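You operate a simulated robot arm through the tools that you are given. There is no shell and no other tool. Be economical: measure what you need, move in short steps, check, and stop when the job is done.

You run a simulated two-armed robot. Do the job below in one go: nothing can be reset, and whatever is moved stays where it is left.

TASK
Take the lid off the jar that says "sugar" on the yellow bench top and lay it down there.

The check looks at the end state, three seconds after you hand in, the way a careful person would. Anything else that was tipped, shoved, dropped, spilled or broken makes it a failure. Lids that push on must go on centred and level and be pressed home; caps that screw on are set level and turned clockwise until they are tight.

THE ROBOT
Two 7-joint arms with two-finger parallel grippers on one trunk, on a base that drives. Base frame: it is fixed to the floor where the robot stands at the start and does not move with it; the origin is under the middle of the robot, x ahead of it, y to its left, z up; the surface under the hand at the start is at about z = 0.9. Readings come in m, degrees, newtons and seconds.
The left shoulder is at the start at [0.05, 0.158, 1.158], the right one opposite. With the tool pointing down near the work surface each hand reaches from about 0.24 to 0.66 m from the robot's upright axis, wherever it stands, measured 20 degrees to its own side. Payload 3.91 kg a hand.
The tool frame of a hand sits at the grasp point between the pads (the TCP): z along the fingers, y along the line on which they close. The tips reach 0.03 m beyond it. Largest opening 0.11 m; finger width 0.02, thickness 0.01; the body of the gripper, 0.048 by 0.112 m, starts 0.055 m behind the TCP.
Orientation is that of the tool frame in the base frame, as a unit quaternion [x, y, z, w]. With the fingers straight down and closing along the base's y, the tool's x points along the base's -x, its y along +y and its z along -z.

THE INTERFACE
- The arms move only by the tool nudge_tool. It takes "left_plan", "right_plan" or both (then of equal length, played together; a hand with none holds still); each is a list of rows, each a list of 3 entries, a list of its own where there are three numbers: the shift along the tool's x, y, z in units of 30 mm (1.0 is 30 mm), then the turn, a rotation vector about the tool's x, y, z in units of 8 degrees (1.0 is 8 degrees), then the closure, from 0 (fully open) to 1 (shut). In form: [[[dx, dy, dz], [ax, ay, az], gripper], ...]. A call has 1 to 10 rows; each row shifts and turns the commanded pose from where the row before left it, along the tool's axes as they then stand. A call with a number of a shift or a turn outside -1 to 1 is refused whole. Rows are played at 5 a second. More than 0.05 m and 8.6 degrees between two rows, or a gripper value outside its range, and nothing of the call is played. Where a pose cannot be reached the arm comes as near as it can. A force on the tool above 40 N (or 10 N above the force at the start of the call, whichever is more), or a blocked arm, ends the call early, and 0.2 s more pass. The fingers move at their own pace (about 0.153 m/s each) and stop on an object; they squeeze with about 44 N. The grip force told is the motor's: it shows also when the fingers shut on nothing. Time passes only in rows, and 0.2 s behind the last, so rows that do not move let the fingers close. The reply holds the time, the measured pose of the TCP, the force on the tool along the base axes, the opening and the grip force, in the units named above and with some noise, with the torque about the TCP (base axes, N m) and any sound that the robot's microphone picked up.
- Cameras (640 x 400 px; columns grow to the right, rows downward): "scene" is now at [0.1272, 0.034, 1.3208]; the picture's right is [0.38, -0.93, 0.00], its down [-0.31, -0.13, -0.94] and it looks along [0.87, 0.36, -0.33] (base axes); focal length 214 px, centre (320, 200). "left" rides on the left gripper at [0.073, -0.017, -0.103] in its tool frame; the picture's right is [0.23, 0.97, 0.00], its down [-0.76, 0.18, -0.62] and it looks along [-0.61, 0.14, 0.78] (tool axes); focal length 222 px, centre (320, 200). "right" rides on the right gripper at [0.072, 0.017, -0.103] in its tool frame; the picture's right is [-0.23, 0.97, 0.00], its down [-0.76, -0.18, -0.62] and it looks along [-0.61, -0.14, 0.78] (tool axes); focal length 222 px, centre (320, 200). There is no depth. A picture from a camera that has moved, and an enlarged one, comes with that camera's place and axes in the base frame and with its lens.
- camera(camera): a new picture of that camera. It takes no simulated time.
- slide_trunk(by): slides the trunk up (or, below 0, down) by that many m; the arms and the scene camera ride with it, the base frame stays. It gives what a move gives, with no picture.
- drive_base(legs): drives the robot by 1 to 6 legs, each [ahead, turn to the left] in m and degrees, along the robot's own axes; the way and the turn of a leg run together, so that a leg with both is an arc; at most 1.5 m and 180 degrees a leg. The arms and the cameras ride along, it lands a little off, and it stops where it bumps. It gives what a move gives.
- turn_head(pan, tilt): turns the head with the scene camera to pan (to the left, within 80 degrees either way) and tilt (down, from -29 to 69), counted from straight ahead of the robot. It gives what a move gives.
- inspect(camera, box): a new picture of the part [left, top, right, bottom] of that camera's present view, enlarged. It takes no simulated time.
- close_job(): hands the job in; it is judged then, once.

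Work in short steps. Places have to be worked out from the pictures, the camera data and where the tool is seen: move nearer, look again, correct. Check each grasp and each placing, and mend what went wrong. You have 120 turns and 88 pictures in all, those below and enlarged ones among them. Open the grippers and draw the arms clear of the work before you hand the job in, unless the task says otherwise; then end with one line.

The tools are called after ">>>" as name(argument=value, ...) on one line, values as JSON. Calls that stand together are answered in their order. nudge_tool: Moves the arms, as the interface text tells. Its arguments: {"type":"object","properties":{"left_plan":{"type":"array","items":{"type":"array"}},"right_plan":{"type":"array","items":{"type":"array"}}},"required":[]} The other tools are called the same way: slide_trunk (by) slides the trunk up or down; drive_base (legs) drives the base; turn_head (pan, tilt) turns the head that bears the scene camera; camera (camera) takes a picture; inspect (camera, box) takes an enlarged picture of a part of a camera's view; close_job () hands the job in.

At the start:

```text
time: 0.0
left_tcp_pos: [0.344, 0.3967, 1.1755]
left_orientation: [-0.001, 1.0, -0.001, 0.0]
left_force: [0.6, -0.5, -0.4]
left_ft_torque: [-0.03, 0.0, -0.01]
left_finger_gap: 0.1102
left_gripper_force: 0.0
right_tcp_pos: [0.3414, 0.018, 1.2097]
right_orientation: [0.0, 1.0, 0.0, 0.0]
right_force: [0.0, -0.4, 0.2]
right_ft_torque: [-0.03, -0.01, 0.01]
right_finger_gap: 0.1101
right_gripper_force: 0.0
trunk travel left (down, up): [-0.4, 0.082]
robot x, y, heading: [-0.0013, -0.0013, -0.0]
head pan, tilt: [22.1, 19.5]
```

scene: 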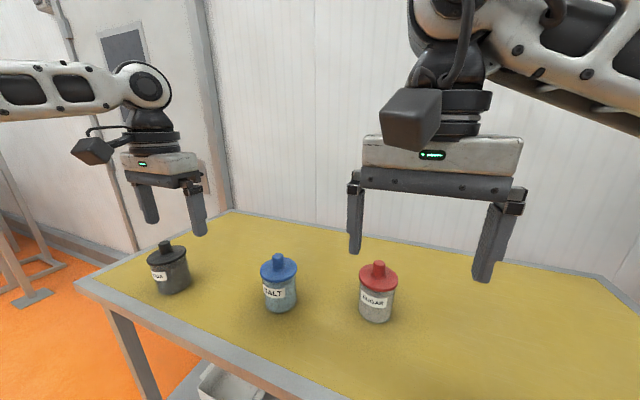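
right: 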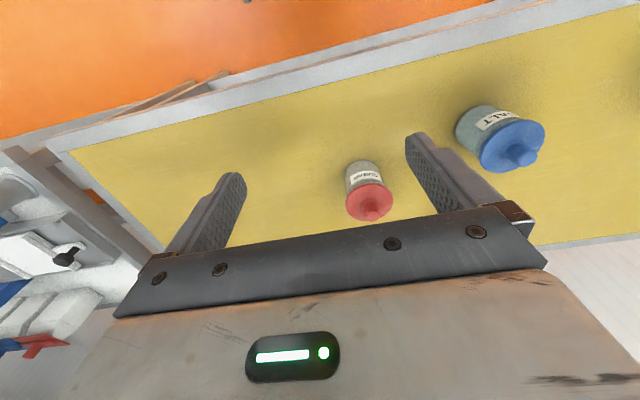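
left: 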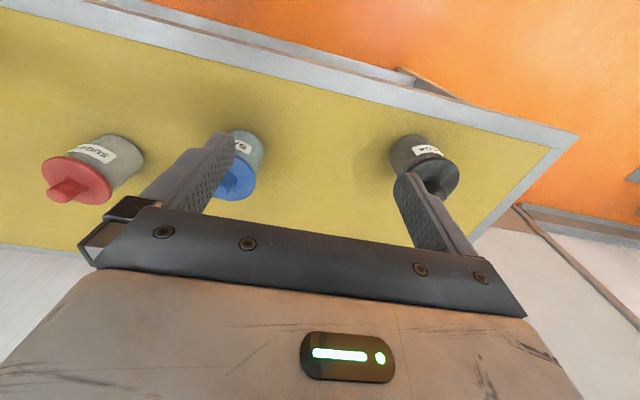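

I see three jars: black ("soda"?), blue ("SALT") and red (probably "SUGAR"). I'll enlarge the labels to confirm.

>>> inspect(camera="scene", box=[330, 240, 430, 340])

>>> inspect(camera="right", box=[320, 140, 420, 240])

>>> inspect(camera="scene", box=[130, 220, 310, 330])

```text
4.00 times, centred on (380, 290) of scene
camera zoom: at [0.1272, 0.034, 1.3208], right [0.38, -0.93, 0.0], down [-0.31, -0.13, -0.94], along [0.87, 0.36, -0.33], focal length 858 px, centre (80, -160)
```

zoom: 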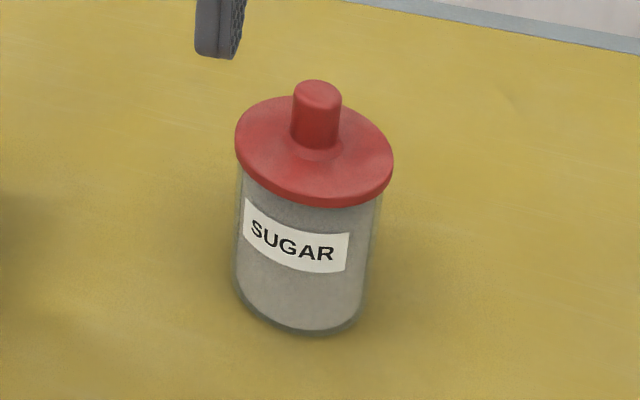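

```text
4.00 times, centred on (370, 190) of right
camera zoom: at [0.2677, 0.0345, 1.3117], right [0.23, 0.97, 0.0], down [0.76, -0.18, 0.62], along [0.61, -0.14, -0.78], focal length 888 px, centre (120, 240)
```

zoom: 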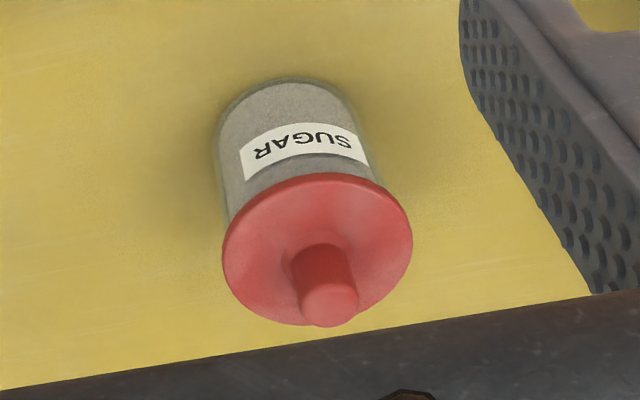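

```text
3.56 times, centred on (220, 275) of scene
camera zoom: at [0.1272, 0.034, 1.3208], right [0.38, -0.93, 0.0], down [-0.31, -0.13, -0.94], along [0.87, 0.36, -0.33], focal length 763 px, centre (676, -67)
```

zoom: 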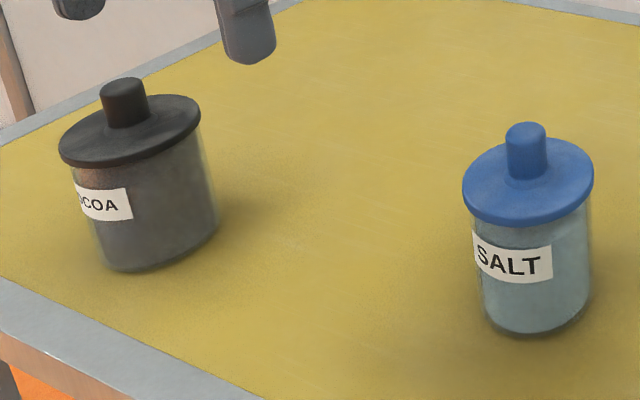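

The red jar is SUGAR. Triangulating the scene and right views puts its knob top near (0.528, 0.063, 1.046). I'll move the right hand open above it, with the tips well above the knob.

>>> nudge_tool(right_plan=[[[-0.7, 0.17, 0.2], [0, 0, 0], 0], [[-0.7, 0.17, 0.2], [0, 0, 0], 0], [[-0.7, 0.17, 0.2], [0, 0, 0], 0], [[-0.7, 0.17, 0.2], [0, 0, 0], 0], [[-0.7, 0.17, 0.2], [0, 0, 0], 0], [[-0.7, 0.17, 0.2], [0, 0, 0], 0], [[-0.7, 0.17, 0.2], [0, 0, 0], 0], [[-0.7, 0.17, 0.2], [0, 0, 0], 0], [[-0.6, 0.14, 0.2], [0, 0, 0], 0]])

>>> camera(camera="right")

>>> camera(camera="scene")

```text
time: 2.0
left_tcp_pos: [0.3433, 0.3963, 1.1748]
left_orientation: [-0.001, 1.0, -0.001, 0.0]
left_force: [0.0, 0.2, 0.4]
left_ft_torque: [0.0, -0.03, 0.0]
left_finger_gap: 0.1099
left_gripper_force: 0.0
right_tcp_pos: [0.5256, 0.0645, 1.1546]
right_orientation: [-0.002, 1.0, -0.001, 0.0]
right_force: [0.5, 0.3, 0.4]
right_ft_torque: [0.02, -0.01, 0.01]
right_finger_gap: 0.1101
right_gripper_force: 0.1
trunk travel left (down, up): [-0.4, 0.082]
robot x, y, heading: [-0.0039, -0.0009, -0.2]
head pan, tilt: [22.1, 19.5]
```

```text
81 pictures are left
camera right: at [0.4521, 0.0808, 1.2582], right [0.23, 0.97, 0.0], down [0.76, -0.18, 0.62], along [0.61, -0.14, -0.78], focal length 222 px, centre (320, 200)
```

right: 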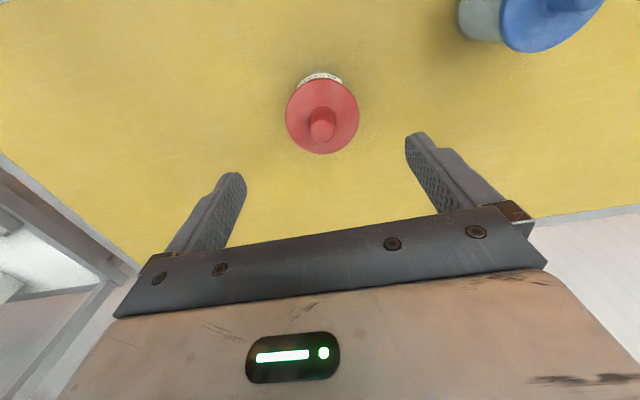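

```text
80 pictures are left
camera scene: at [0.127, 0.0348, 1.3208], right [0.38, -0.93, 0.0], down [-0.31, -0.13, -0.94], along [0.87, 0.35, -0.33], focal length 214 px, centre (320, 200)
```

scene: 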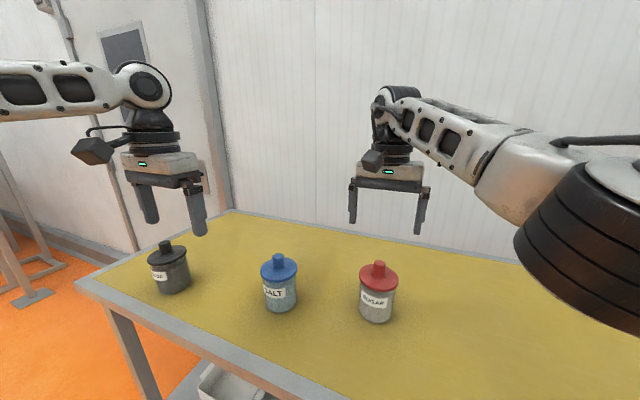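

The knob now bears at about (0.535, 0.064) if its top is at z≈1.046. I'll enlarge both views to refine this.

>>> inspect(camera="right", box=[270, 60, 370, 160])

>>> inspect(camera="scene", box=[330, 235, 430, 335])

```text
4.00 times, centred on (320, 110) of right
camera zoom: at [0.4521, 0.0808, 1.2582], right [0.23, 0.97, 0.0], down [0.76, -0.18, 0.62], along [0.61, -0.14, -0.78], focal length 888 px, centre (320, 560)
```

zoom: 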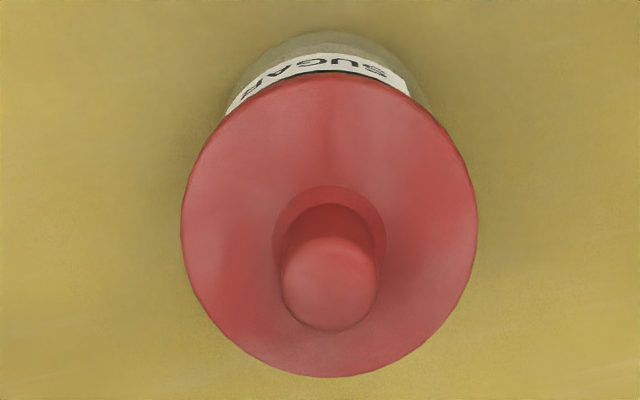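

```text
4.00 times, centred on (380, 285) of scene
camera zoom: at [0.127, 0.0348, 1.3208], right [0.38, -0.93, 0.0], down [-0.31, -0.13, -0.94], along [0.87, 0.35, -0.33], focal length 858 px, centre (80, -140)
```

zoom: 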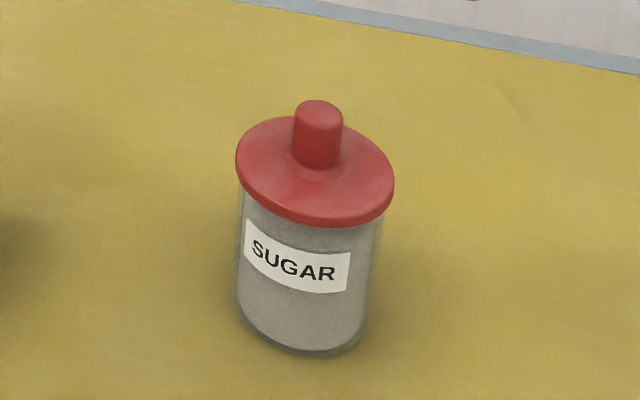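

Refined: the knob axis is at about (0.537, 0.064), its top at z≈1.040 and the lid plane at z≈1.003. I'll shift x, then lower to TCP z≈1.043, which puts the tips about 1 cm above the lid.

>>> nudge_tool(right_plan=[[[-0.37, 0, 0], [0, 0, 0], 0], [[0, 0, 0.8], [0, 0, 0], 0], [[0, 0, 0.8], [0, 0, 0], 0], [[0, 0, 0.8], [0, 0, 0], 0], [[0, 0, 0.8], [0, 0, 0], 0], [[0, 0, 0.5], [0, 0, 0], 0], [[0, 0, 0], [0, 0, 0], 0]])

>>> camera(camera="right")

>>> inspect(camera="scene", box=[310, 200, 450, 340])

```text
time: 3.6
left_tcp_pos: [0.3438, 0.395, 1.1758]
left_orientation: [-0.001, 1.0, 0.0, 0.0]
left_force: [-0.5, -1.1, -0.6]
left_ft_torque: [-0.03, 0.02, 0.03]
left_finger_gap: 0.1103
left_gripper_force: 0.1
right_tcp_pos: [0.5251, 0.0626, 1.0438]
right_orientation: [0.0, 1.0, -0.001, 0.0]
right_force: [0.3, 0.4, -0.3]
right_ft_torque: [0.0, -0.01, -0.02]
right_finger_gap: 0.1101
right_gripper_force: 0.1
right hand out of reach, approached as far as the arm can: row 1
trunk travel left (down, up): [-0.4, 0.082]
robot x, y, heading: [0.0013, -0.0025, 0.2]
head pan, tilt: [22.1, 19.5]
```

```text
77 pictures are left
camera right: at [0.4521, 0.0799, 1.1463], right [0.23, 0.97, 0.0], down [0.76, -0.18, 0.62], along [0.61, -0.14, -0.78], focal length 222 px, centre (320, 200)
```

right: 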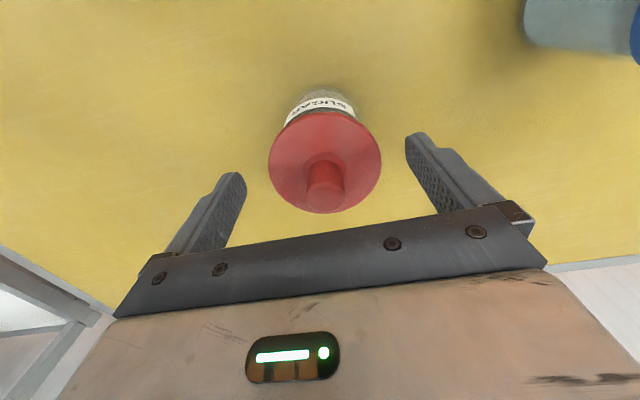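

```text
2.86 times, centred on (380, 270) of scene
camera zoom: at [0.1272, 0.034, 1.3208], right [0.38, -0.93, 0.0], down [-0.31, -0.13, -0.94], along [0.87, 0.36, -0.33], focal length 613 px, centre (149, 0)
```

zoom: 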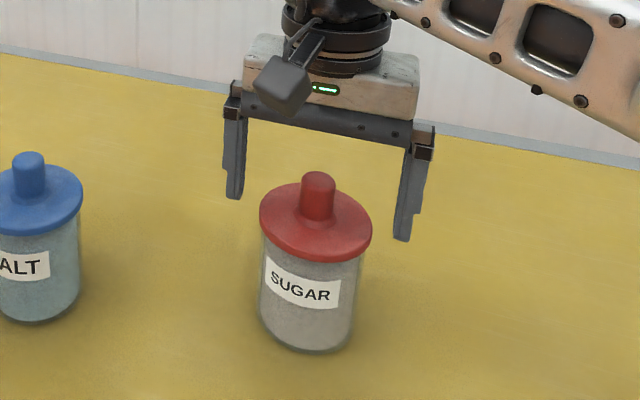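

Row 1 was out of reach, leaving the hand about 12 mm short of the knob. I'll raise the hand and drive the base 5 cm ahead so the arm has reach to spare.

>>> nudge_tool(right_plan=[[[0.2, 0, -0.8], [0, 0, 0], 0], [[0.5, 0, -0.8], [0, 0, 0], 0], [[0.8, 0, -0.8], [0, 0, 0], 0], [[0.8, 0, 0], [0, 0, 0], 0]])

>>> drive_base(legs=[[0.05, 0]])

>>> camera(camera="right")

>>> inspect(camera="scene", box=[330, 235, 430, 335])

```text
time: 4.6
left_tcp_pos: [0.3439, 0.3953, 1.1766]
left_orientation: [-0.001, 1.0, 0.0, 0.0]
left_force: [-0.9, 0.2, -0.8]
left_ft_torque: [0.0, 0.0, -0.01]
left_finger_gap: 0.1103
left_gripper_force: 0.0
right_tcp_pos: [0.4576, 0.0645, 1.1153]
right_orientation: [0.001, 1.0, 0.0, 0.0]
right_force: [0.1, 0.4, 0.0]
right_ft_torque: [0.01, 0.0, 0.04]
right_finger_gap: 0.1097
right_gripper_force: 0.1
trunk travel left (down, up): [-0.4, 0.082]
robot x, y, heading: [0.0005, 0.0025, -0.0]
head pan, tilt: [22.1, 19.5]
```

```text
time: 5.5
left_tcp_pos: [0.3935, 0.3948, 1.1761]
left_orientation: [0.0, 1.0, 0.0, -0.001]
left_force: [0.4, 0.4, -0.1]
left_ft_torque: [-0.02, 0.03, -0.01]
left_finger_gap: 0.1099
left_gripper_force: 0.1
right_tcp_pos: [0.5083, 0.0627, 1.1149]
right_orientation: [0.0, 1.0, 0.0, 0.0]
right_force: [0.1, 0.5, -0.7]
right_ft_torque: [-0.02, 0.04, 0.0]
right_finger_gap: 0.1101
right_gripper_force: 0.0
trunk travel left (down, up): [-0.4, 0.082]
robot x, y, heading: [0.0509, 0.0011, -0.0]
head pan, tilt: [22.1, 19.5]
```

```text
75 pictures are left
camera right: at [0.4351, 0.0799, 1.2182], right [0.23, 0.97, 0.0], down [0.76, -0.18, 0.62], along [0.61, -0.14, -0.78], focal length 222 px, centre (320, 200)
```

right: 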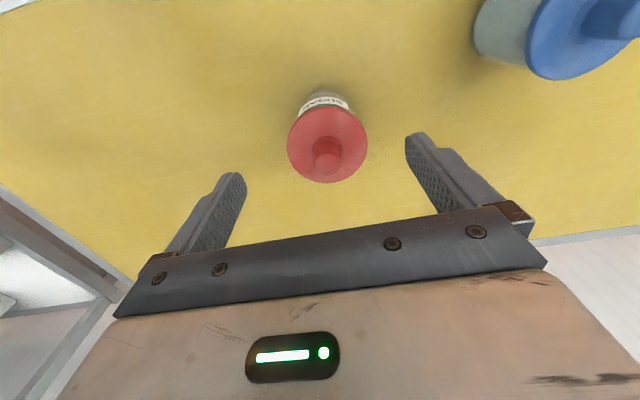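

```text
4.00 times, centred on (380, 285) of scene
camera zoom: at [0.178, 0.034, 1.3206], right [0.38, -0.93, 0.0], down [-0.31, -0.13, -0.94], along [0.87, 0.35, -0.34], focal length 858 px, centre (80, -140)
```

zoom: 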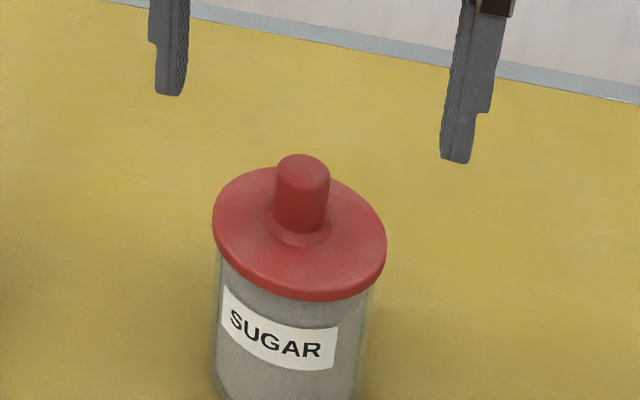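

The knob again bears at (0.536, 0.063), and the hand is at (0.508, 0.063, 1.115). I'll move forward 28 mm and down 72 mm.

>>> nudge_tool(right_plan=[[[-0.94, 0, 0], [0, 0, 0], 0], [[0, 0, 0.8], [0, 0, 0], 0], [[0, 0, 0.8], [0, 0, 0], 0], [[0, 0, 0.8], [0, 0, 0], 0], [[0, 0, 0], [0, 0, 0], 0]])

>>> camera(camera="right")

>>> inspect(camera="scene", box=[300, 200, 440, 340])

```text
time: 6.7
left_tcp_pos: [0.3935, 0.3958, 1.1769]
left_orientation: [0.001, 1.0, 0.0, 0.0]
left_force: [-0.2, 0.9, 0.6]
left_ft_torque: [0.01, -0.02, -0.02]
left_finger_gap: 0.1099
left_gripper_force: 0.1
right_tcp_pos: [0.5338, 0.0624, 1.0428]
right_orientation: [0.0, 1.0, 0.0, 0.0]
right_force: [-0.6, 0.3, -0.4]
right_ft_torque: [0.01, 0.01, -0.01]
right_finger_gap: 0.1101
right_gripper_force: 0.0
trunk travel left (down, up): [-0.4, 0.082]
robot x, y, heading: [0.0476, -0.0022, -0.1]
head pan, tilt: [22.1, 19.5]
```

```text
73 pictures are left
camera right: at [0.4608, 0.0791, 1.146], right [0.23, 0.97, 0.0], down [0.76, -0.18, 0.62], along [0.61, -0.14, -0.78], focal length 222 px, centre (320, 200)
```

right: 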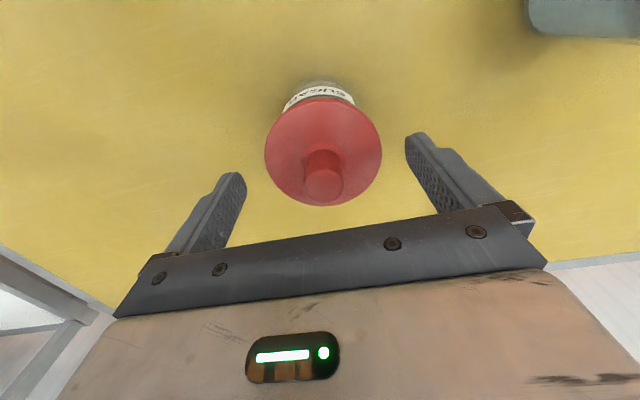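

```text
2.86 times, centred on (370, 270) of scene
camera zoom: at [0.177, 0.034, 1.3208], right [0.38, -0.93, 0.0], down [-0.31, -0.13, -0.94], along [0.87, 0.35, -0.33], focal length 613 px, centre (177, 0)
```

zoom: 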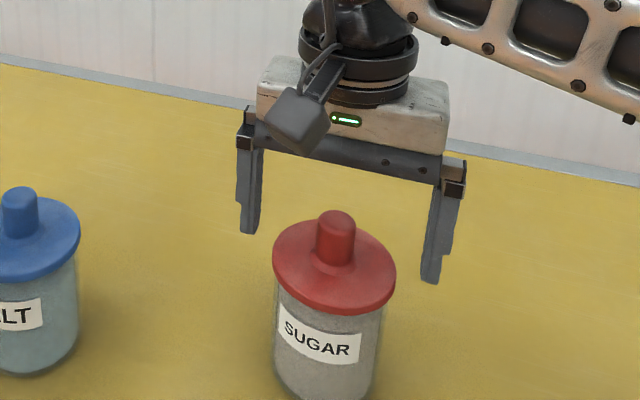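

The fingers straddle the knob, which is at about (0.534–0.536, 0.064). I'll trim slightly, lower 4 mm and close gently.

>>> nudge_tool(right_plan=[[[-0.04, 0.05, 0.13], [0, 0, 0], 0], [[0, 0, 0], [0, 0, 0], 0.5], [[0, 0, 0], [0, 0, 0], 0.7], [[0, 0, 0], [0, 0, 0], 0.7]])

>>> camera(camera="right")

>>> inspect(camera="scene", box=[320, 220, 420, 320])

```text
time: 7.7
left_tcp_pos: [0.394, 0.3953, 1.176]
left_orientation: [0.0, 1.0, 0.0, 0.0]
left_force: [0.4, -0.6, 1.0]
left_ft_torque: [0.0, 0.03, 0.03]
left_finger_gap: 0.1098
left_gripper_force: 0.0
right_tcp_pos: [0.5362, 0.0635, 1.0389]
right_orientation: [0.001, 1.0, -0.001, -0.001]
right_force: [-0.3, -0.2, 0.2]
right_ft_torque: [0.03, 0.0, 0.0]
right_finger_gap: 0.033
right_gripper_force: 0.0
trunk travel left (down, up): [-0.4, 0.082]
robot x, y, heading: [0.052, -0.0, -0.0]
head pan, tilt: [22.1, 19.5]
```

```text
71 pictures are left
camera right: at [0.4626, 0.0809, 1.1426], right [0.23, 0.97, 0.0], down [0.76, -0.18, 0.62], along [0.61, -0.14, -0.78], focal length 222 px, centre (320, 200)
```

right: 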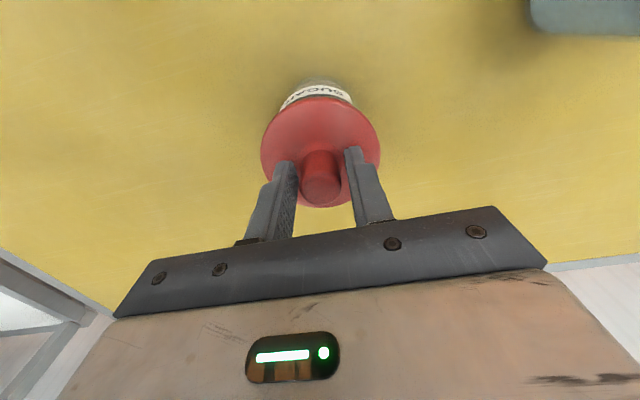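

```text
4.00 times, centred on (370, 270) of scene
camera zoom: at [0.1771, 0.0339, 1.3208], right [0.38, -0.93, 0.0], down [-0.31, -0.13, -0.94], along [0.87, 0.35, -0.33], focal length 858 px, centre (120, -80)
```

zoom: 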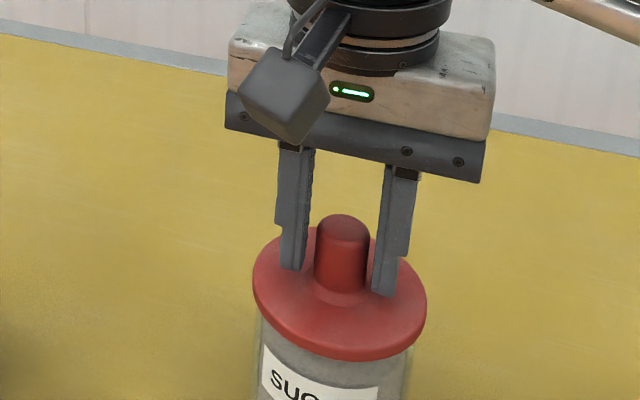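

The fingers bracket the knob evenly at a 33 mm gap with no contact. Closing fully on it.

>>> nudge_tool(right_plan=[[[0, 0, 0], [0, 0, 0], 0.76], [[0, 0, 0], [0, 0, 0], 0.85], [[0, 0, 0], [0, 0, 0], 1.0], [[0, 0, 0], [0, 0, 0], 1.0]])

```text
time: 8.7
left_tcp_pos: [0.3935, 0.3954, 1.176]
left_orientation: [0.0, 1.0, 0.0, 0.0]
left_force: [0.2, 0.6, -0.1]
left_ft_torque: [0.01, 0.0, 0.01]
left_finger_gap: 0.11
left_gripper_force: 0.1
right_tcp_pos: [0.537, 0.0639, 1.0397]
right_orientation: [0.0, 1.0, 0.0, 0.0]
right_force: [0.2, -0.7, 0.6]
right_ft_torque: [-0.13, 0.0, -0.02]
right_finger_gap: 0.0241
right_gripper_force: 44.4
trunk travel left (down, up): [-0.4, 0.082]
robot x, y, heading: [0.0491, 0.0003, -0.1]
head pan, tilt: [22.1, 19.5]
```

The knob is gripped (gap 24 mm, 44 N). I'll lift just 3 mm as a test to see whether the lid is loose, push-on or screwed.

>>> nudge_tool(right_plan=[[[0, 0, -0.05], [0, 0, 0], 1], [[0, 0, -0.05], [0, 0, 0], 1], [[0, 0, 0], [0, 0, 0], 1]])

>>> inspect(camera="scene", box=[310, 220, 430, 340])

```text
time: 9.5
left_tcp_pos: [0.3943, 0.3943, 1.176]
left_orientation: [0.0, 1.0, 0.0, 0.0]
left_force: [-0.4, 0.8, 0.2]
left_ft_torque: [0.0, 0.02, 0.02]
left_finger_gap: 0.11
left_gripper_force: 0.1
right_tcp_pos: [0.5369, 0.0645, 1.0435]
right_orientation: [0.0, 1.0, 0.0, 0.0]
right_force: [-0.3, 0.1, -4.7]
right_ft_torque: [0.01, 0.02, -0.05]
right_finger_gap: 0.0241
right_gripper_force: 44.0
trunk travel left (down, up): [-0.4, 0.082]
robot x, y, heading: [0.0503, 0.0011, 0.0]
head pan, tilt: [22.1, 19.5]
```

```text
3.33 times, centred on (370, 280) of scene
camera zoom: at [0.1774, 0.034, 1.3207], right [0.38, -0.93, 0.0], down [-0.31, -0.13, -0.94], along [0.87, 0.35, -0.33], focal length 715 px, centre (153, -67)
```

zoom: 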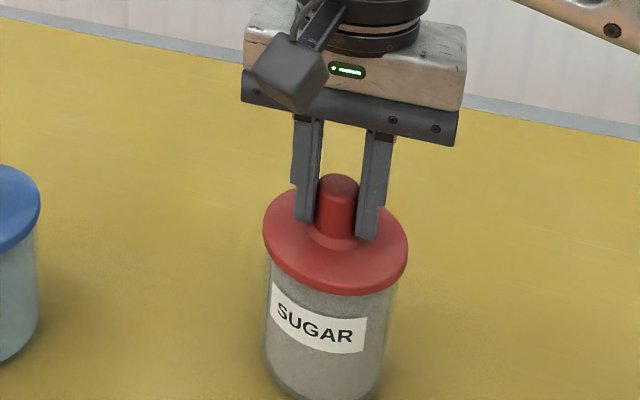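

The load is about 4.7 N, so the whole jar may have come up with the lid. I'll look at the base of the jar.

>>> inspect(camera="scene", box=[330, 290, 410, 350])

>>> camera(camera="left")

```text
6.67 times, centred on (370, 320) of scene
camera zoom: at [0.1774, 0.034, 1.3207], right [0.38, -0.93, 0.0], down [-0.31, -0.13, -0.94], along [0.87, 0.35, -0.33], focal length 1430 px, centre (-13, -600)
```

zoom: 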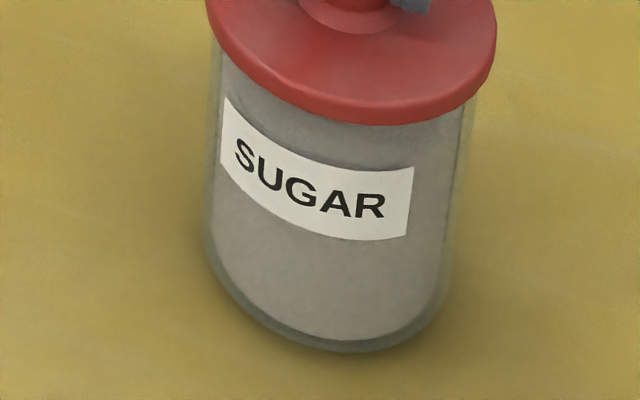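

```text
67 pictures are left
camera left: at [0.3221, 0.3769, 1.2787], right [-0.23, 0.97, 0.0], down [0.76, 0.18, 0.62], along [0.61, 0.14, -0.78], focal length 222 px, centre (320, 200)
```

left: 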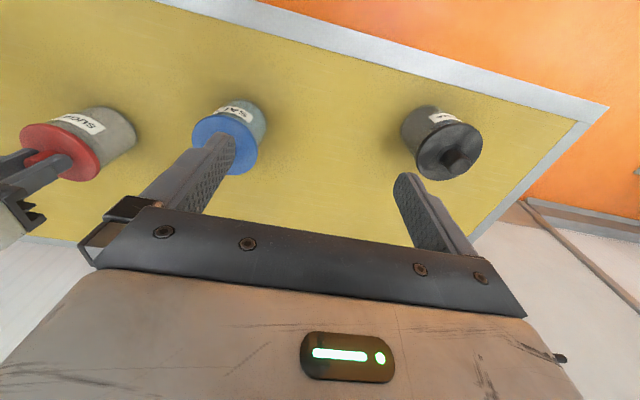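

I'll lower it the same 3 mm and compare the base picture.

>>> nudge_tool(right_plan=[[[0, 0, 0.05], [0, 0, 0], 1], [[0, 0, 0.05], [0, 0, 0], 1], [[0, 0, 0], [0, 0, 0], 1]])

>>> inspect(camera="scene", box=[330, 290, 410, 350])

```text
time: 10.3
left_tcp_pos: [0.3933, 0.3948, 1.1753]
left_orientation: [0.0, 1.0, 0.001, 0.0]
left_force: [-0.3, 0.9, -0.2]
left_ft_torque: [0.03, -0.02, 0.03]
left_finger_gap: 0.1102
left_gripper_force: 0.0
right_tcp_pos: [0.5359, 0.0645, 1.0391]
right_orientation: [0.0, 1.0, 0.0, 0.0]
right_force: [0.5, -0.2, -1.4]
right_ft_torque: [-0.03, 0.03, 0.04]
right_finger_gap: 0.0241
right_gripper_force: 44.1
trunk travel left (down, up): [-0.4, 0.082]
robot x, y, heading: [0.049, -0.0031, -0.1]
head pan, tilt: [22.1, 19.5]
```

```text
6.67 times, centred on (370, 320) of scene
camera zoom: at [0.1772, 0.0339, 1.3208], right [0.38, -0.93, 0.0], down [-0.31, -0.13, -0.94], along [0.87, 0.35, -0.33], focal length 1430 px, centre (-13, -600)
```

zoom: 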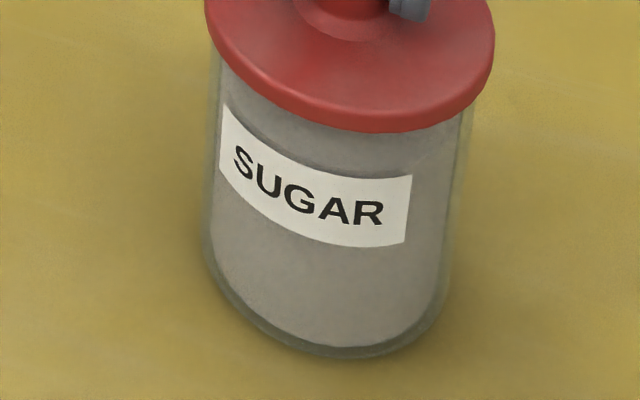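

The label and lid rose together, so the lid is tight and the left hand must hold the jar body. I plan to bring the left hand in from the front left, yawed 20° right and pitched 35° below horizontal, with its fingers under the lid rim. First I'll orient it where it is.

>>> nudge_tool(left_plan=[[[0, 0, 0], [0, 0, 0.833], 0], [[0, 0, 0], [0, 0, 0.833], 0], [[0, 0, 0], [0, 0, 0.834], 0], [[0, 0, 0], [0, -0.982, 0], 0], [[0, 0, 0], [0, -0.982, 0], 0], [[0, 0, 0], [0, -0.982, 0], 0], [[0, 0, 0], [0, -0.982, 0], 0], [[0, 0, 0], [0, -0.982, 0], 0], [[0, 0, 0], [0, -0.982, 0], 0], [[0, 0, 0], [0, -0.982, 0], 0]])

>>> camera(camera="scene")

```text
time: 12.5
left_tcp_pos: [0.3932, 0.395, 1.1767]
left_orientation: [0.154, 0.873, -0.08, 0.456]
left_force: [0.6, -0.3, -0.1]
left_ft_torque: [-0.01, 0.0, 0.03]
left_finger_gap: 0.11
left_gripper_force: 0.2
right_tcp_pos: [0.5373, 0.0644, 1.0397]
right_orientation: [0.0, 1.0, 0.0, -0.001]
right_force: [1.5, 0.1, 3.0]
right_ft_torque: [-0.12, -0.01, 0.11]
right_finger_gap: 0.0241
right_gripper_force: 44.2
trunk travel left (down, up): [-0.4, 0.082]
robot x, y, heading: [0.0483, 0.0054, -0.3]
head pan, tilt: [22.1, 19.5]
```

```text
65 pictures are left
camera scene: at [0.1771, 0.0339, 1.3208], right [0.38, -0.93, 0.0], down [-0.31, -0.13, -0.94], along [0.87, 0.35, -0.33], focal length 214 px, centre (320, 200)
```

scene: 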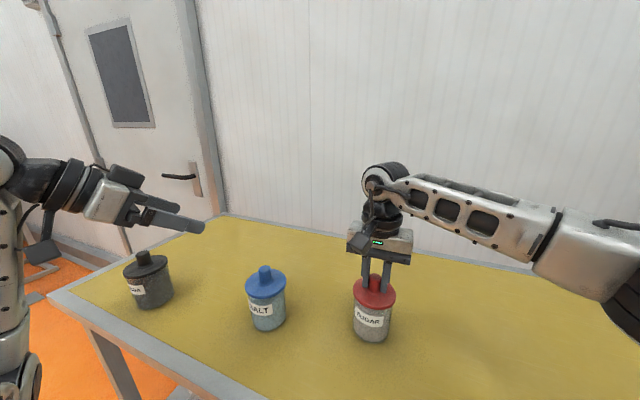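

The orientation is as planned. Now I'll bring the left hand around in front of the blue jar to a staging point about 18 cm back along the approach line.

>>> nudge_tool(left_plan=[[[0.077, -0.984, 0.205], [0, 0, 0], 0], [[0.077, -0.984, 0.205], [0, 0, 0], 0], [[0.077, -0.984, 0.205], [0, 0, 0], 0], [[0.077, -0.984, 0.205], [0, 0, 0], 0], [[0.077, -0.984, 0.205], [0, 0, 0], 0], [[0.237, -0.76, 0.637], [0, 0, 0], 0], [[0.237, -0.76, 0.637], [0, 0, 0], 0], [[0.237, -0.76, 0.637], [0, 0, 0], 0], [[0.237, -0.76, 0.637], [0, 0, 0], 0], [[0.237, -0.76, 0.637], [0, 0, 0], 0]])

>>> camera(camera="scene")

>>> camera(camera="left")

```text
time: 14.7
left_tcp_pos: [0.454, 0.1632, 1.1207]
left_orientation: [0.153, 0.874, -0.08, 0.455]
left_force: [0.5, 0.8, -0.7]
left_ft_torque: [0.0, -0.01, -0.02]
left_finger_gap: 0.1102
left_gripper_force: 0.0
left hand out of reach, approached as far as the arm can: row 4, 5, 6, 7, 8, 9, 10
right_tcp_pos: [0.5355, 0.0653, 1.0399]
right_orientation: [0.0, 1.0, 0.0, 0.0]
right_force: [2.2, -1.1, 4.3]
right_ft_torque: [-0.11, -0.03, 0.03]
right_finger_gap: 0.0239
right_gripper_force: 43.9
trunk travel left (down, up): [-0.4, 0.082]
robot x, y, heading: [0.0514, 0.0036, 0.1]
head pan, tilt: [22.1, 19.5]
```

```text
64 pictures are left
camera scene: at [0.177, 0.0337, 1.3208], right [0.38, -0.93, 0.0], down [-0.31, -0.13, -0.94], along [0.87, 0.35, -0.33], focal length 214 px, centre (320, 200)
```

scene: 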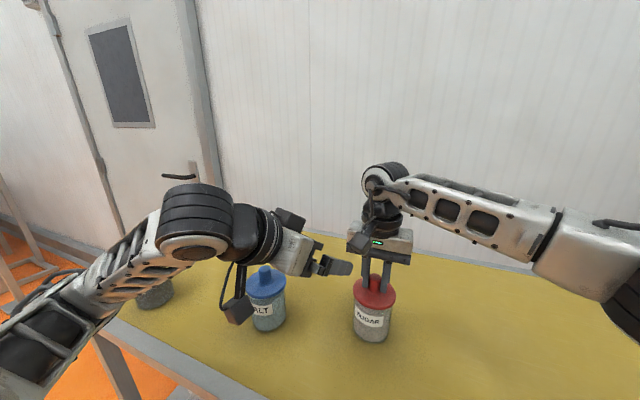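

```text
63 pictures are left
camera left: at [0.3303, 0.1889, 1.1203], right [0.21, 0.96, -0.19], down [-0.01, 0.19, 0.98], along [0.98, -0.2, 0.05], focal length 222 px, centre (320, 200)
```

left: 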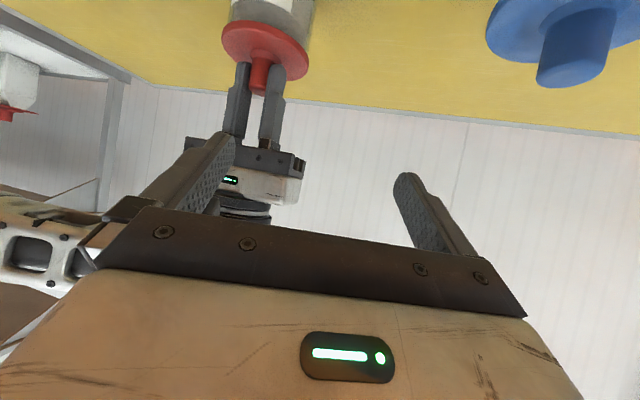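

The left arm can't fold far enough for that staging point, but it stands close to a 40°-yaw approach line that still clears the blue jar. I'll drop 3 cm, shift slightly left, then yaw 20° more.

>>> nudge_tool(left_plan=[[[0.478, 0.267, 0.217], [0, 0, 0], 0], [[0.478, 0.267, 0.217], [0, 0, 0], 0], [[0, 0, 0], [0.683, 0, 0.478], 0], [[0, 0, 0], [0.683, 0, 0.478], 0], [[0, 0, 0], [0.683, 0, 0.478], 0]])

>>> camera(camera="scene")

>>> camera(camera="left")

```text
time: 15.9
left_tcp_pos: [0.4591, 0.1808, 1.091]
left_orientation: [0.304, 0.833, -0.158, 0.435]
left_force: [-0.3, 0.1, 0.2]
left_ft_torque: [-0.02, -0.01, 0.04]
left_finger_gap: 0.1101
left_gripper_force: 0.0
left hand out of reach, approached as far as the arm can: row 1
right_tcp_pos: [0.5361, 0.0647, 1.0391]
right_orientation: [0.0, 1.0, 0.0, 0.0]
right_force: [1.7, -0.1, 4.7]
right_ft_torque: [-0.2, -0.05, 0.08]
right_finger_gap: 0.0239
right_gripper_force: 43.9
trunk travel left (down, up): [-0.4, 0.082]
robot x, y, heading: [0.0482, -0.0021, -0.2]
head pan, tilt: [22.1, 19.5]
```

```text
62 pictures are left
camera scene: at [0.177, 0.0337, 1.3208], right [0.38, -0.93, 0.0], down [-0.31, -0.13, -0.94], along [0.87, 0.35, -0.33], focal length 214 px, centre (320, 200)
```

scene: 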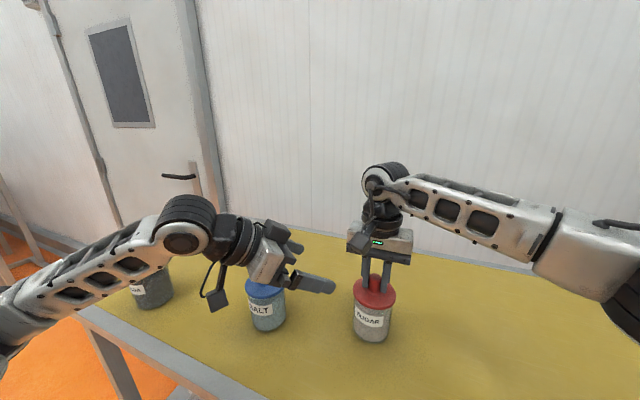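

```text
61 pictures are left
camera left: at [0.3518, 0.2479, 1.0904], right [0.53, 0.83, -0.19], down [0.06, 0.18, 0.98], along [0.85, -0.53, 0.05], focal length 222 px, centre (320, 200)
```

left: 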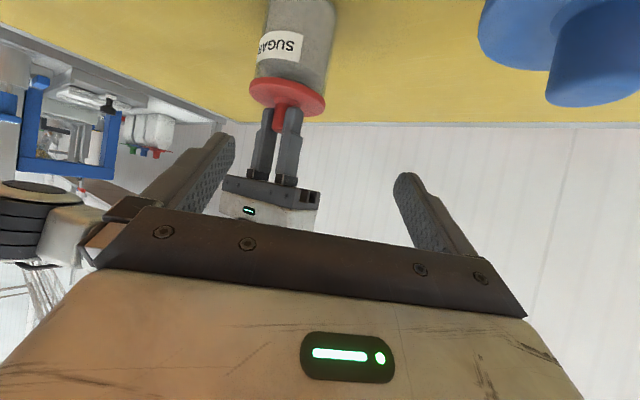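

Clear of both the blue jar and the right hand. Next I'll move to the close staging point, about 8 cm back along the 40° approach line.

>>> nudge_tool(left_plan=[[[0.342, -0.326, 0.747], [0, 0, 0], 0], [[0.342, -0.326, 0.747], [0, 0, 0], 0], [[0.342, -0.326, 0.747], [0, 0, 0], 0], [[0.342, -0.326, 0.747], [0, 0, 0], 0]])

>>> camera(camera="scene")

>>> camera(camera="left")

>>> camera(camera="right")

```text
time: 16.9
left_tcp_pos: [0.472, 0.1202, 1.0054]
left_orientation: [0.303, 0.833, -0.157, 0.435]
left_force: [0.1, 0.3, -0.1]
left_ft_torque: [0.02, -0.02, 0.03]
left_finger_gap: 0.1099
left_gripper_force: 0.2
right_tcp_pos: [0.5367, 0.0639, 1.0401]
right_orientation: [0.001, 1.0, 0.0, 0.0]
right_force: [1.3, -1.6, 3.8]
right_ft_torque: [-0.12, -0.01, 0.08]
right_finger_gap: 0.0241
right_gripper_force: 43.7
trunk travel left (down, up): [-0.4, 0.082]
robot x, y, heading: [0.0506, 0.0026, 0.1]
head pan, tilt: [22.1, 19.5]
```

```text
60 pictures are left
camera scene: at [0.177, 0.0337, 1.3208], right [0.38, -0.93, 0.0], down [-0.31, -0.13, -0.94], along [0.87, 0.35, -0.33], focal length 214 px, centre (320, 200)
```

scene: 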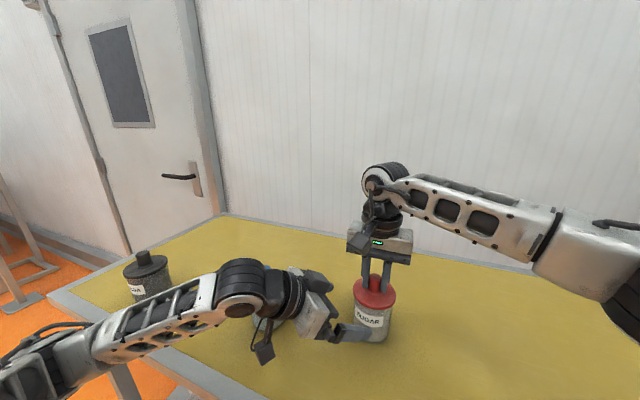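

```text
59 pictures are left
camera left: at [0.3649, 0.187, 1.0039], right [0.53, 0.83, -0.19], down [0.06, 0.18, 0.98], along [0.85, -0.53, 0.05], focal length 222 px, centre (320, 200)
```

left: 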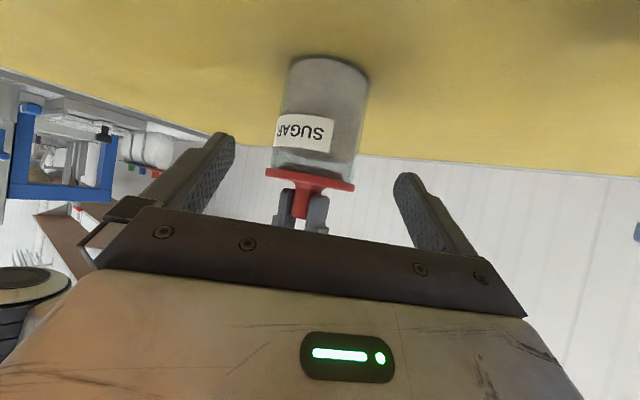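

```text
58 pictures are left
camera right: at [0.4632, 0.081, 1.1428], right [0.23, 0.97, 0.0], down [0.76, -0.18, 0.62], along [0.61, -0.14, -0.78], focal length 222 px, centre (320, 200)
```

right: 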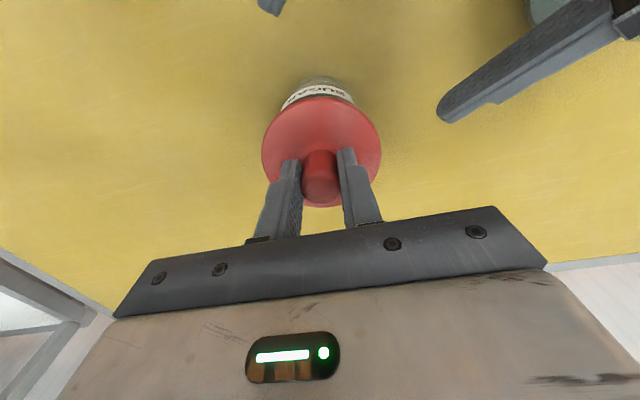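

Well lined up: the jar is centred between the left fingers and the lid underside is near z≈0.993. I'll advance 6 cm along the tool axis and check.

>>> nudge_tool(left_plan=[[[0, 0, 0.67], [0, 0, 0], 0], [[0, 0, 0.67], [0, 0, 0], 0], [[0, 0, 0.66], [0, 0, 0], 0]])

>>> camera(camera="left")

>>> inspect(camera="scene", box=[230, 220, 430, 380])

>>> camera(camera="right")

```text
time: 17.7
left_tcp_pos: [0.5101, 0.0879, 0.97]
left_orientation: [0.303, 0.834, -0.157, 0.434]
left_force: [-0.1, -0.1, 0.0]
left_ft_torque: [-0.02, -0.02, -0.01]
left_finger_gap: 0.1098
left_gripper_force: 0.0
right_tcp_pos: [0.5362, 0.0645, 1.0403]
right_orientation: [0.0, 1.0, 0.001, 0.0]
right_force: [1.5, -2.4, 2.7]
right_ft_torque: [-0.24, -0.02, 0.06]
right_finger_gap: 0.0242
right_gripper_force: 43.6
trunk travel left (down, up): [-0.4, 0.082]
robot x, y, heading: [0.0522, 0.003, -0.1]
head pan, tilt: [22.1, 19.5]
```

```text
57 pictures are left
camera left: at [0.4029, 0.1543, 0.9695], right [0.53, 0.83, -0.19], down [0.06, 0.18, 0.98], along [0.85, -0.53, 0.05], focal length 222 px, centre (320, 200)
```

left: 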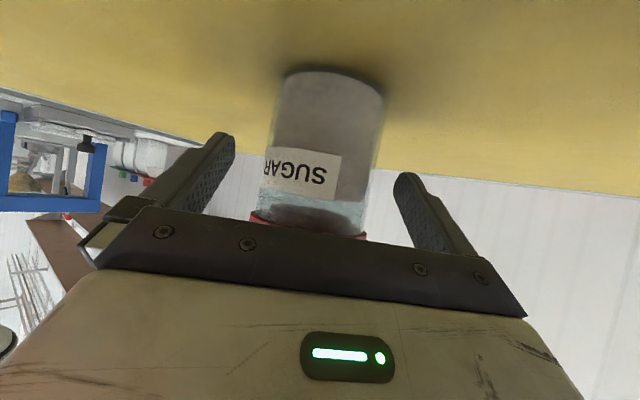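

```text
2.50 times, centred on (330, 300) of scene
camera zoom: at [0.177, 0.0337, 1.3208], right [0.38, -0.93, 0.0], down [-0.31, -0.13, -0.94], along [0.87, 0.35, -0.33], focal length 536 px, centre (295, -50)
```

zoom: 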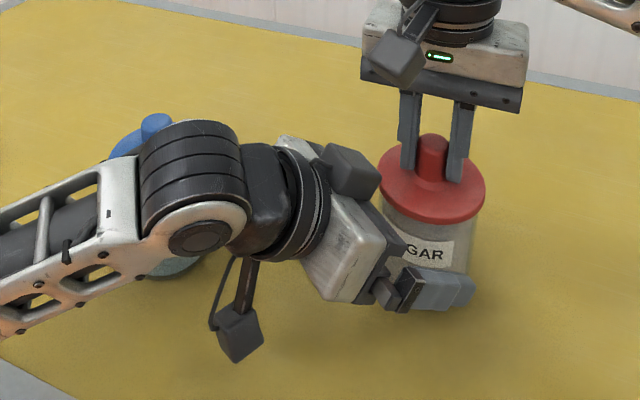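

```text
55 pictures are left
camera right: at [0.4631, 0.081, 1.1427], right [0.23, 0.97, 0.0], down [0.76, -0.18, 0.62], along [0.61, -0.14, -0.78], focal length 222 px, centre (320, 200)
```

right: 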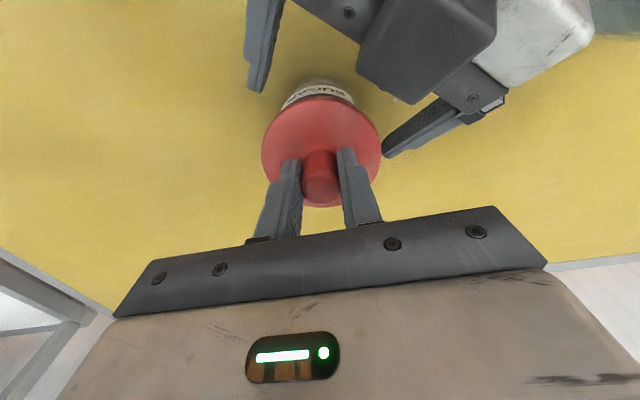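

A box on top of the left gripper would overhang the lid if I went the full way. I'll flatten the pitch by 5° and advance about 12 mm so the tips just pass the jar's axis, then close partly.

>>> nudge_tool(left_plan=[[[0, 0, 0], [0, -0.625, 0], 0], [[0.147, -0.033, 0.543], [0, 0, 0], 0], [[0, 0, 0], [0, 0, 0], 0.2], [[0, 0, 0], [0, 0, 0], 0.2]])

>>> camera(camera="left")

>>> inspect(camera="scene", box=[280, 240, 420, 370])

>>> inspect(camera="right", box=[220, 0, 520, 220])

```text
time: 18.7
left_tcp_pos: [0.5185, 0.0794, 0.9598]
left_orientation: [0.297, 0.814, -0.171, 0.47]
left_force: [-0.4, -0.3, 0.1]
left_ft_torque: [0.02, 0.0, 0.04]
left_finger_gap: 0.088
left_gripper_force: 0.2
right_tcp_pos: [0.5368, 0.0646, 1.0393]
right_orientation: [0.0, 1.0, 0.0, 0.0]
right_force: [1.0, -2.1, 2.2]
right_ft_torque: [-0.22, 0.03, 0.07]
right_finger_gap: 0.0241
right_gripper_force: 44.0
trunk travel left (down, up): [-0.4, 0.082]
robot x, y, heading: [0.0481, 0.0013, -0.0]
head pan, tilt: [22.1, 19.5]
```

```text
54 pictures are left
camera left: at [0.4115, 0.1447, 0.9468], right [0.54, 0.82, -0.2], down [-0.01, 0.24, 0.97], along [0.84, -0.52, 0.14], focal length 222 px, centre (320, 200)
```

left: 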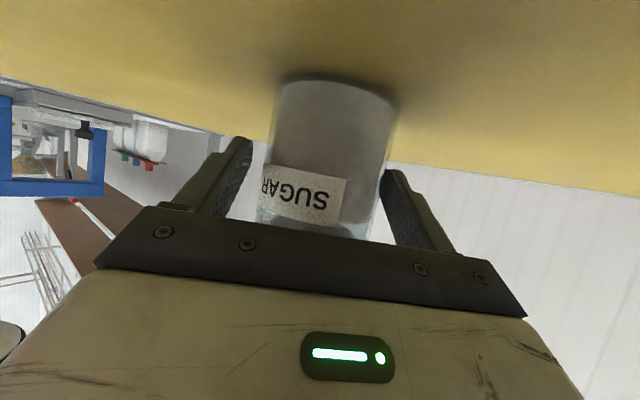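

```text
3.08 times, centred on (350, 305) of scene
camera zoom: at [0.177, 0.0337, 1.3208], right [0.38, -0.93, 0.0], down [-0.31, -0.13, -0.94], along [0.87, 0.35, -0.33], focal length 660 px, centre (228, -123)
```

zoom: 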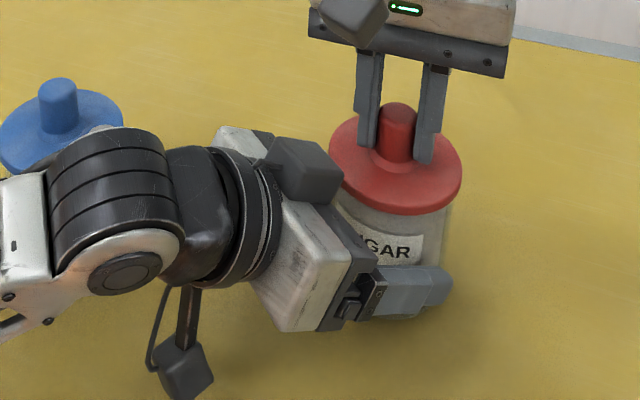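

```text
1.82 times, centred on (370, 110) of right
camera zoom: at [0.4631, 0.081, 1.1427], right [0.23, 0.97, 0.0], down [0.76, -0.18, 0.62], along [0.61, -0.14, -0.78], focal length 404 px, centre (229, 364)
```

zoom: 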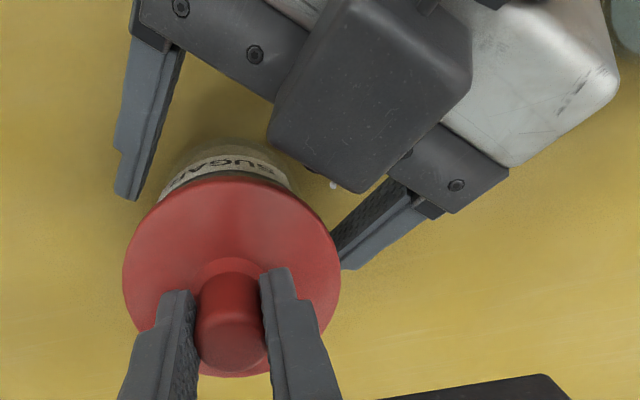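

The box clears the lid. Bearings from the left camera put the jar axis at (0.537, 0.064) with diameter ≈0.079 m, centred between the fingers. Closing the left hand on the body.

>>> nudge_tool(left_plan=[[[0, 0, 0], [0, 0, 0], 0.26], [[0, 0, 0], [0, 0, 0], 0.3], [[0, 0, 0], [0, 0, 0], 0.4], [[0, 0, 0], [0, 0, 0], 1.0], [[0, 0, 0], [0, 0, 0], 1.0]])

>>> camera(camera="left")

```text
time: 19.9
left_tcp_pos: [0.5191, 0.0798, 0.9583]
left_orientation: [0.295, 0.814, -0.17, 0.47]
left_force: [16.8, 13.6, 0.1]
left_ft_torque: [0.08, 0.43, 0.48]
left_finger_gap: 0.0769
left_gripper_force: 44.0
right_tcp_pos: [0.5352, 0.0645, 1.0401]
right_orientation: [0.0, 1.0, -0.001, -0.001]
right_force: [-14.0, -10.9, 7.1]
right_ft_torque: [-0.59, 0.29, -0.03]
right_finger_gap: 0.0242
right_gripper_force: 44.1
trunk travel left (down, up): [-0.4, 0.082]
robot x, y, heading: [0.0499, 0.0014, -0.1]
head pan, tilt: [22.1, 19.5]
```

```text
51 pictures are left
camera left: at [0.4124, 0.1461, 0.9469], right [0.53, 0.82, -0.19], down [-0.01, 0.24, 0.97], along [0.85, -0.52, 0.13], focal length 222 px, centre (320, 200)
```

left: 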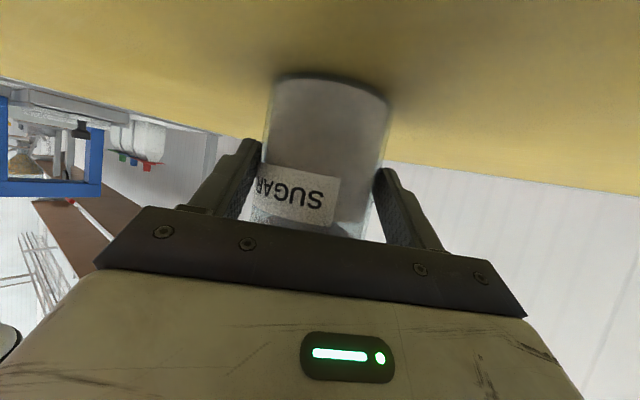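

Gripped (gap 77 mm), but there's about 21 N of sideways strain between the hands. I'll move the left hand 1.5 mm along its +y to relieve it.

>>> nudge_tool(left_plan=[[[0, 0.05, 0], [0, 0, 0], 1.0], [[0, 0, 0], [0, 0, 0], 1.0]])

```text
time: 20.5
left_tcp_pos: [0.5207, 0.0797, 0.9591]
left_orientation: [0.295, 0.814, -0.17, 0.471]
left_force: [15.7, 12.7, 0.5]
left_ft_torque: [0.15, 0.45, 0.51]
left_finger_gap: 0.0768
left_gripper_force: 44.1
right_tcp_pos: [0.536, 0.065, 1.0402]
right_orientation: [0.0, 1.0, 0.0, -0.001]
right_force: [-14.5, -10.0, 5.8]
right_ft_torque: [-0.64, 0.39, 0.03]
right_finger_gap: 0.0242
right_gripper_force: 44.2
trunk travel left (down, up): [-0.4, 0.082]
robot x, y, heading: [0.0477, 0.0011, -0.1]
head pan, tilt: [22.1, 19.5]
```

Little change; another 3 mm in the same direction, watching the force.

>>> nudge_tool(left_plan=[[[0, 0.05, 0], [0, 0, 0], 1.0], [[0, 0.05, 0], [0, 0, 0], 1.0], [[0, 0, 0], [0, 0, 0], 1.0]])

>>> inspect(camera="scene", box=[310, 240, 420, 350])

```text
time: 21.3
left_tcp_pos: [0.52, 0.0803, 0.9594]
left_orientation: [0.297, 0.813, -0.173, 0.469]
left_force: [5.8, 1.8, 0.0]
left_ft_torque: [0.45, 0.01, 0.04]
left_finger_gap: 0.0766
left_gripper_force: 44.3
right_tcp_pos: [0.5359, 0.0638, 1.0409]
right_orientation: [0.0, 1.0, 0.001, 0.001]
right_force: [-7.1, -2.5, 2.3]
right_ft_torque: [-0.63, 0.48, 0.06]
right_finger_gap: 0.0241
right_gripper_force: 44.4
trunk travel left (down, up): [-0.4, 0.082]
robot x, y, heading: [0.0506, 0.0017, -0.0]
head pan, tilt: [22.1, 19.5]
```

```text
3.64 times, centred on (365, 295) of scene
camera zoom: at [0.1769, 0.0337, 1.3208], right [0.38, -0.93, 0.0], down [-0.31, -0.13, -0.94], along [0.87, 0.35, -0.33], focal length 780 px, centre (156, -146)
```

zoom: 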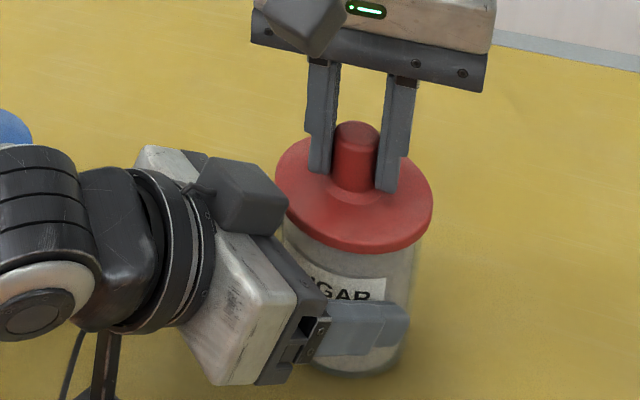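

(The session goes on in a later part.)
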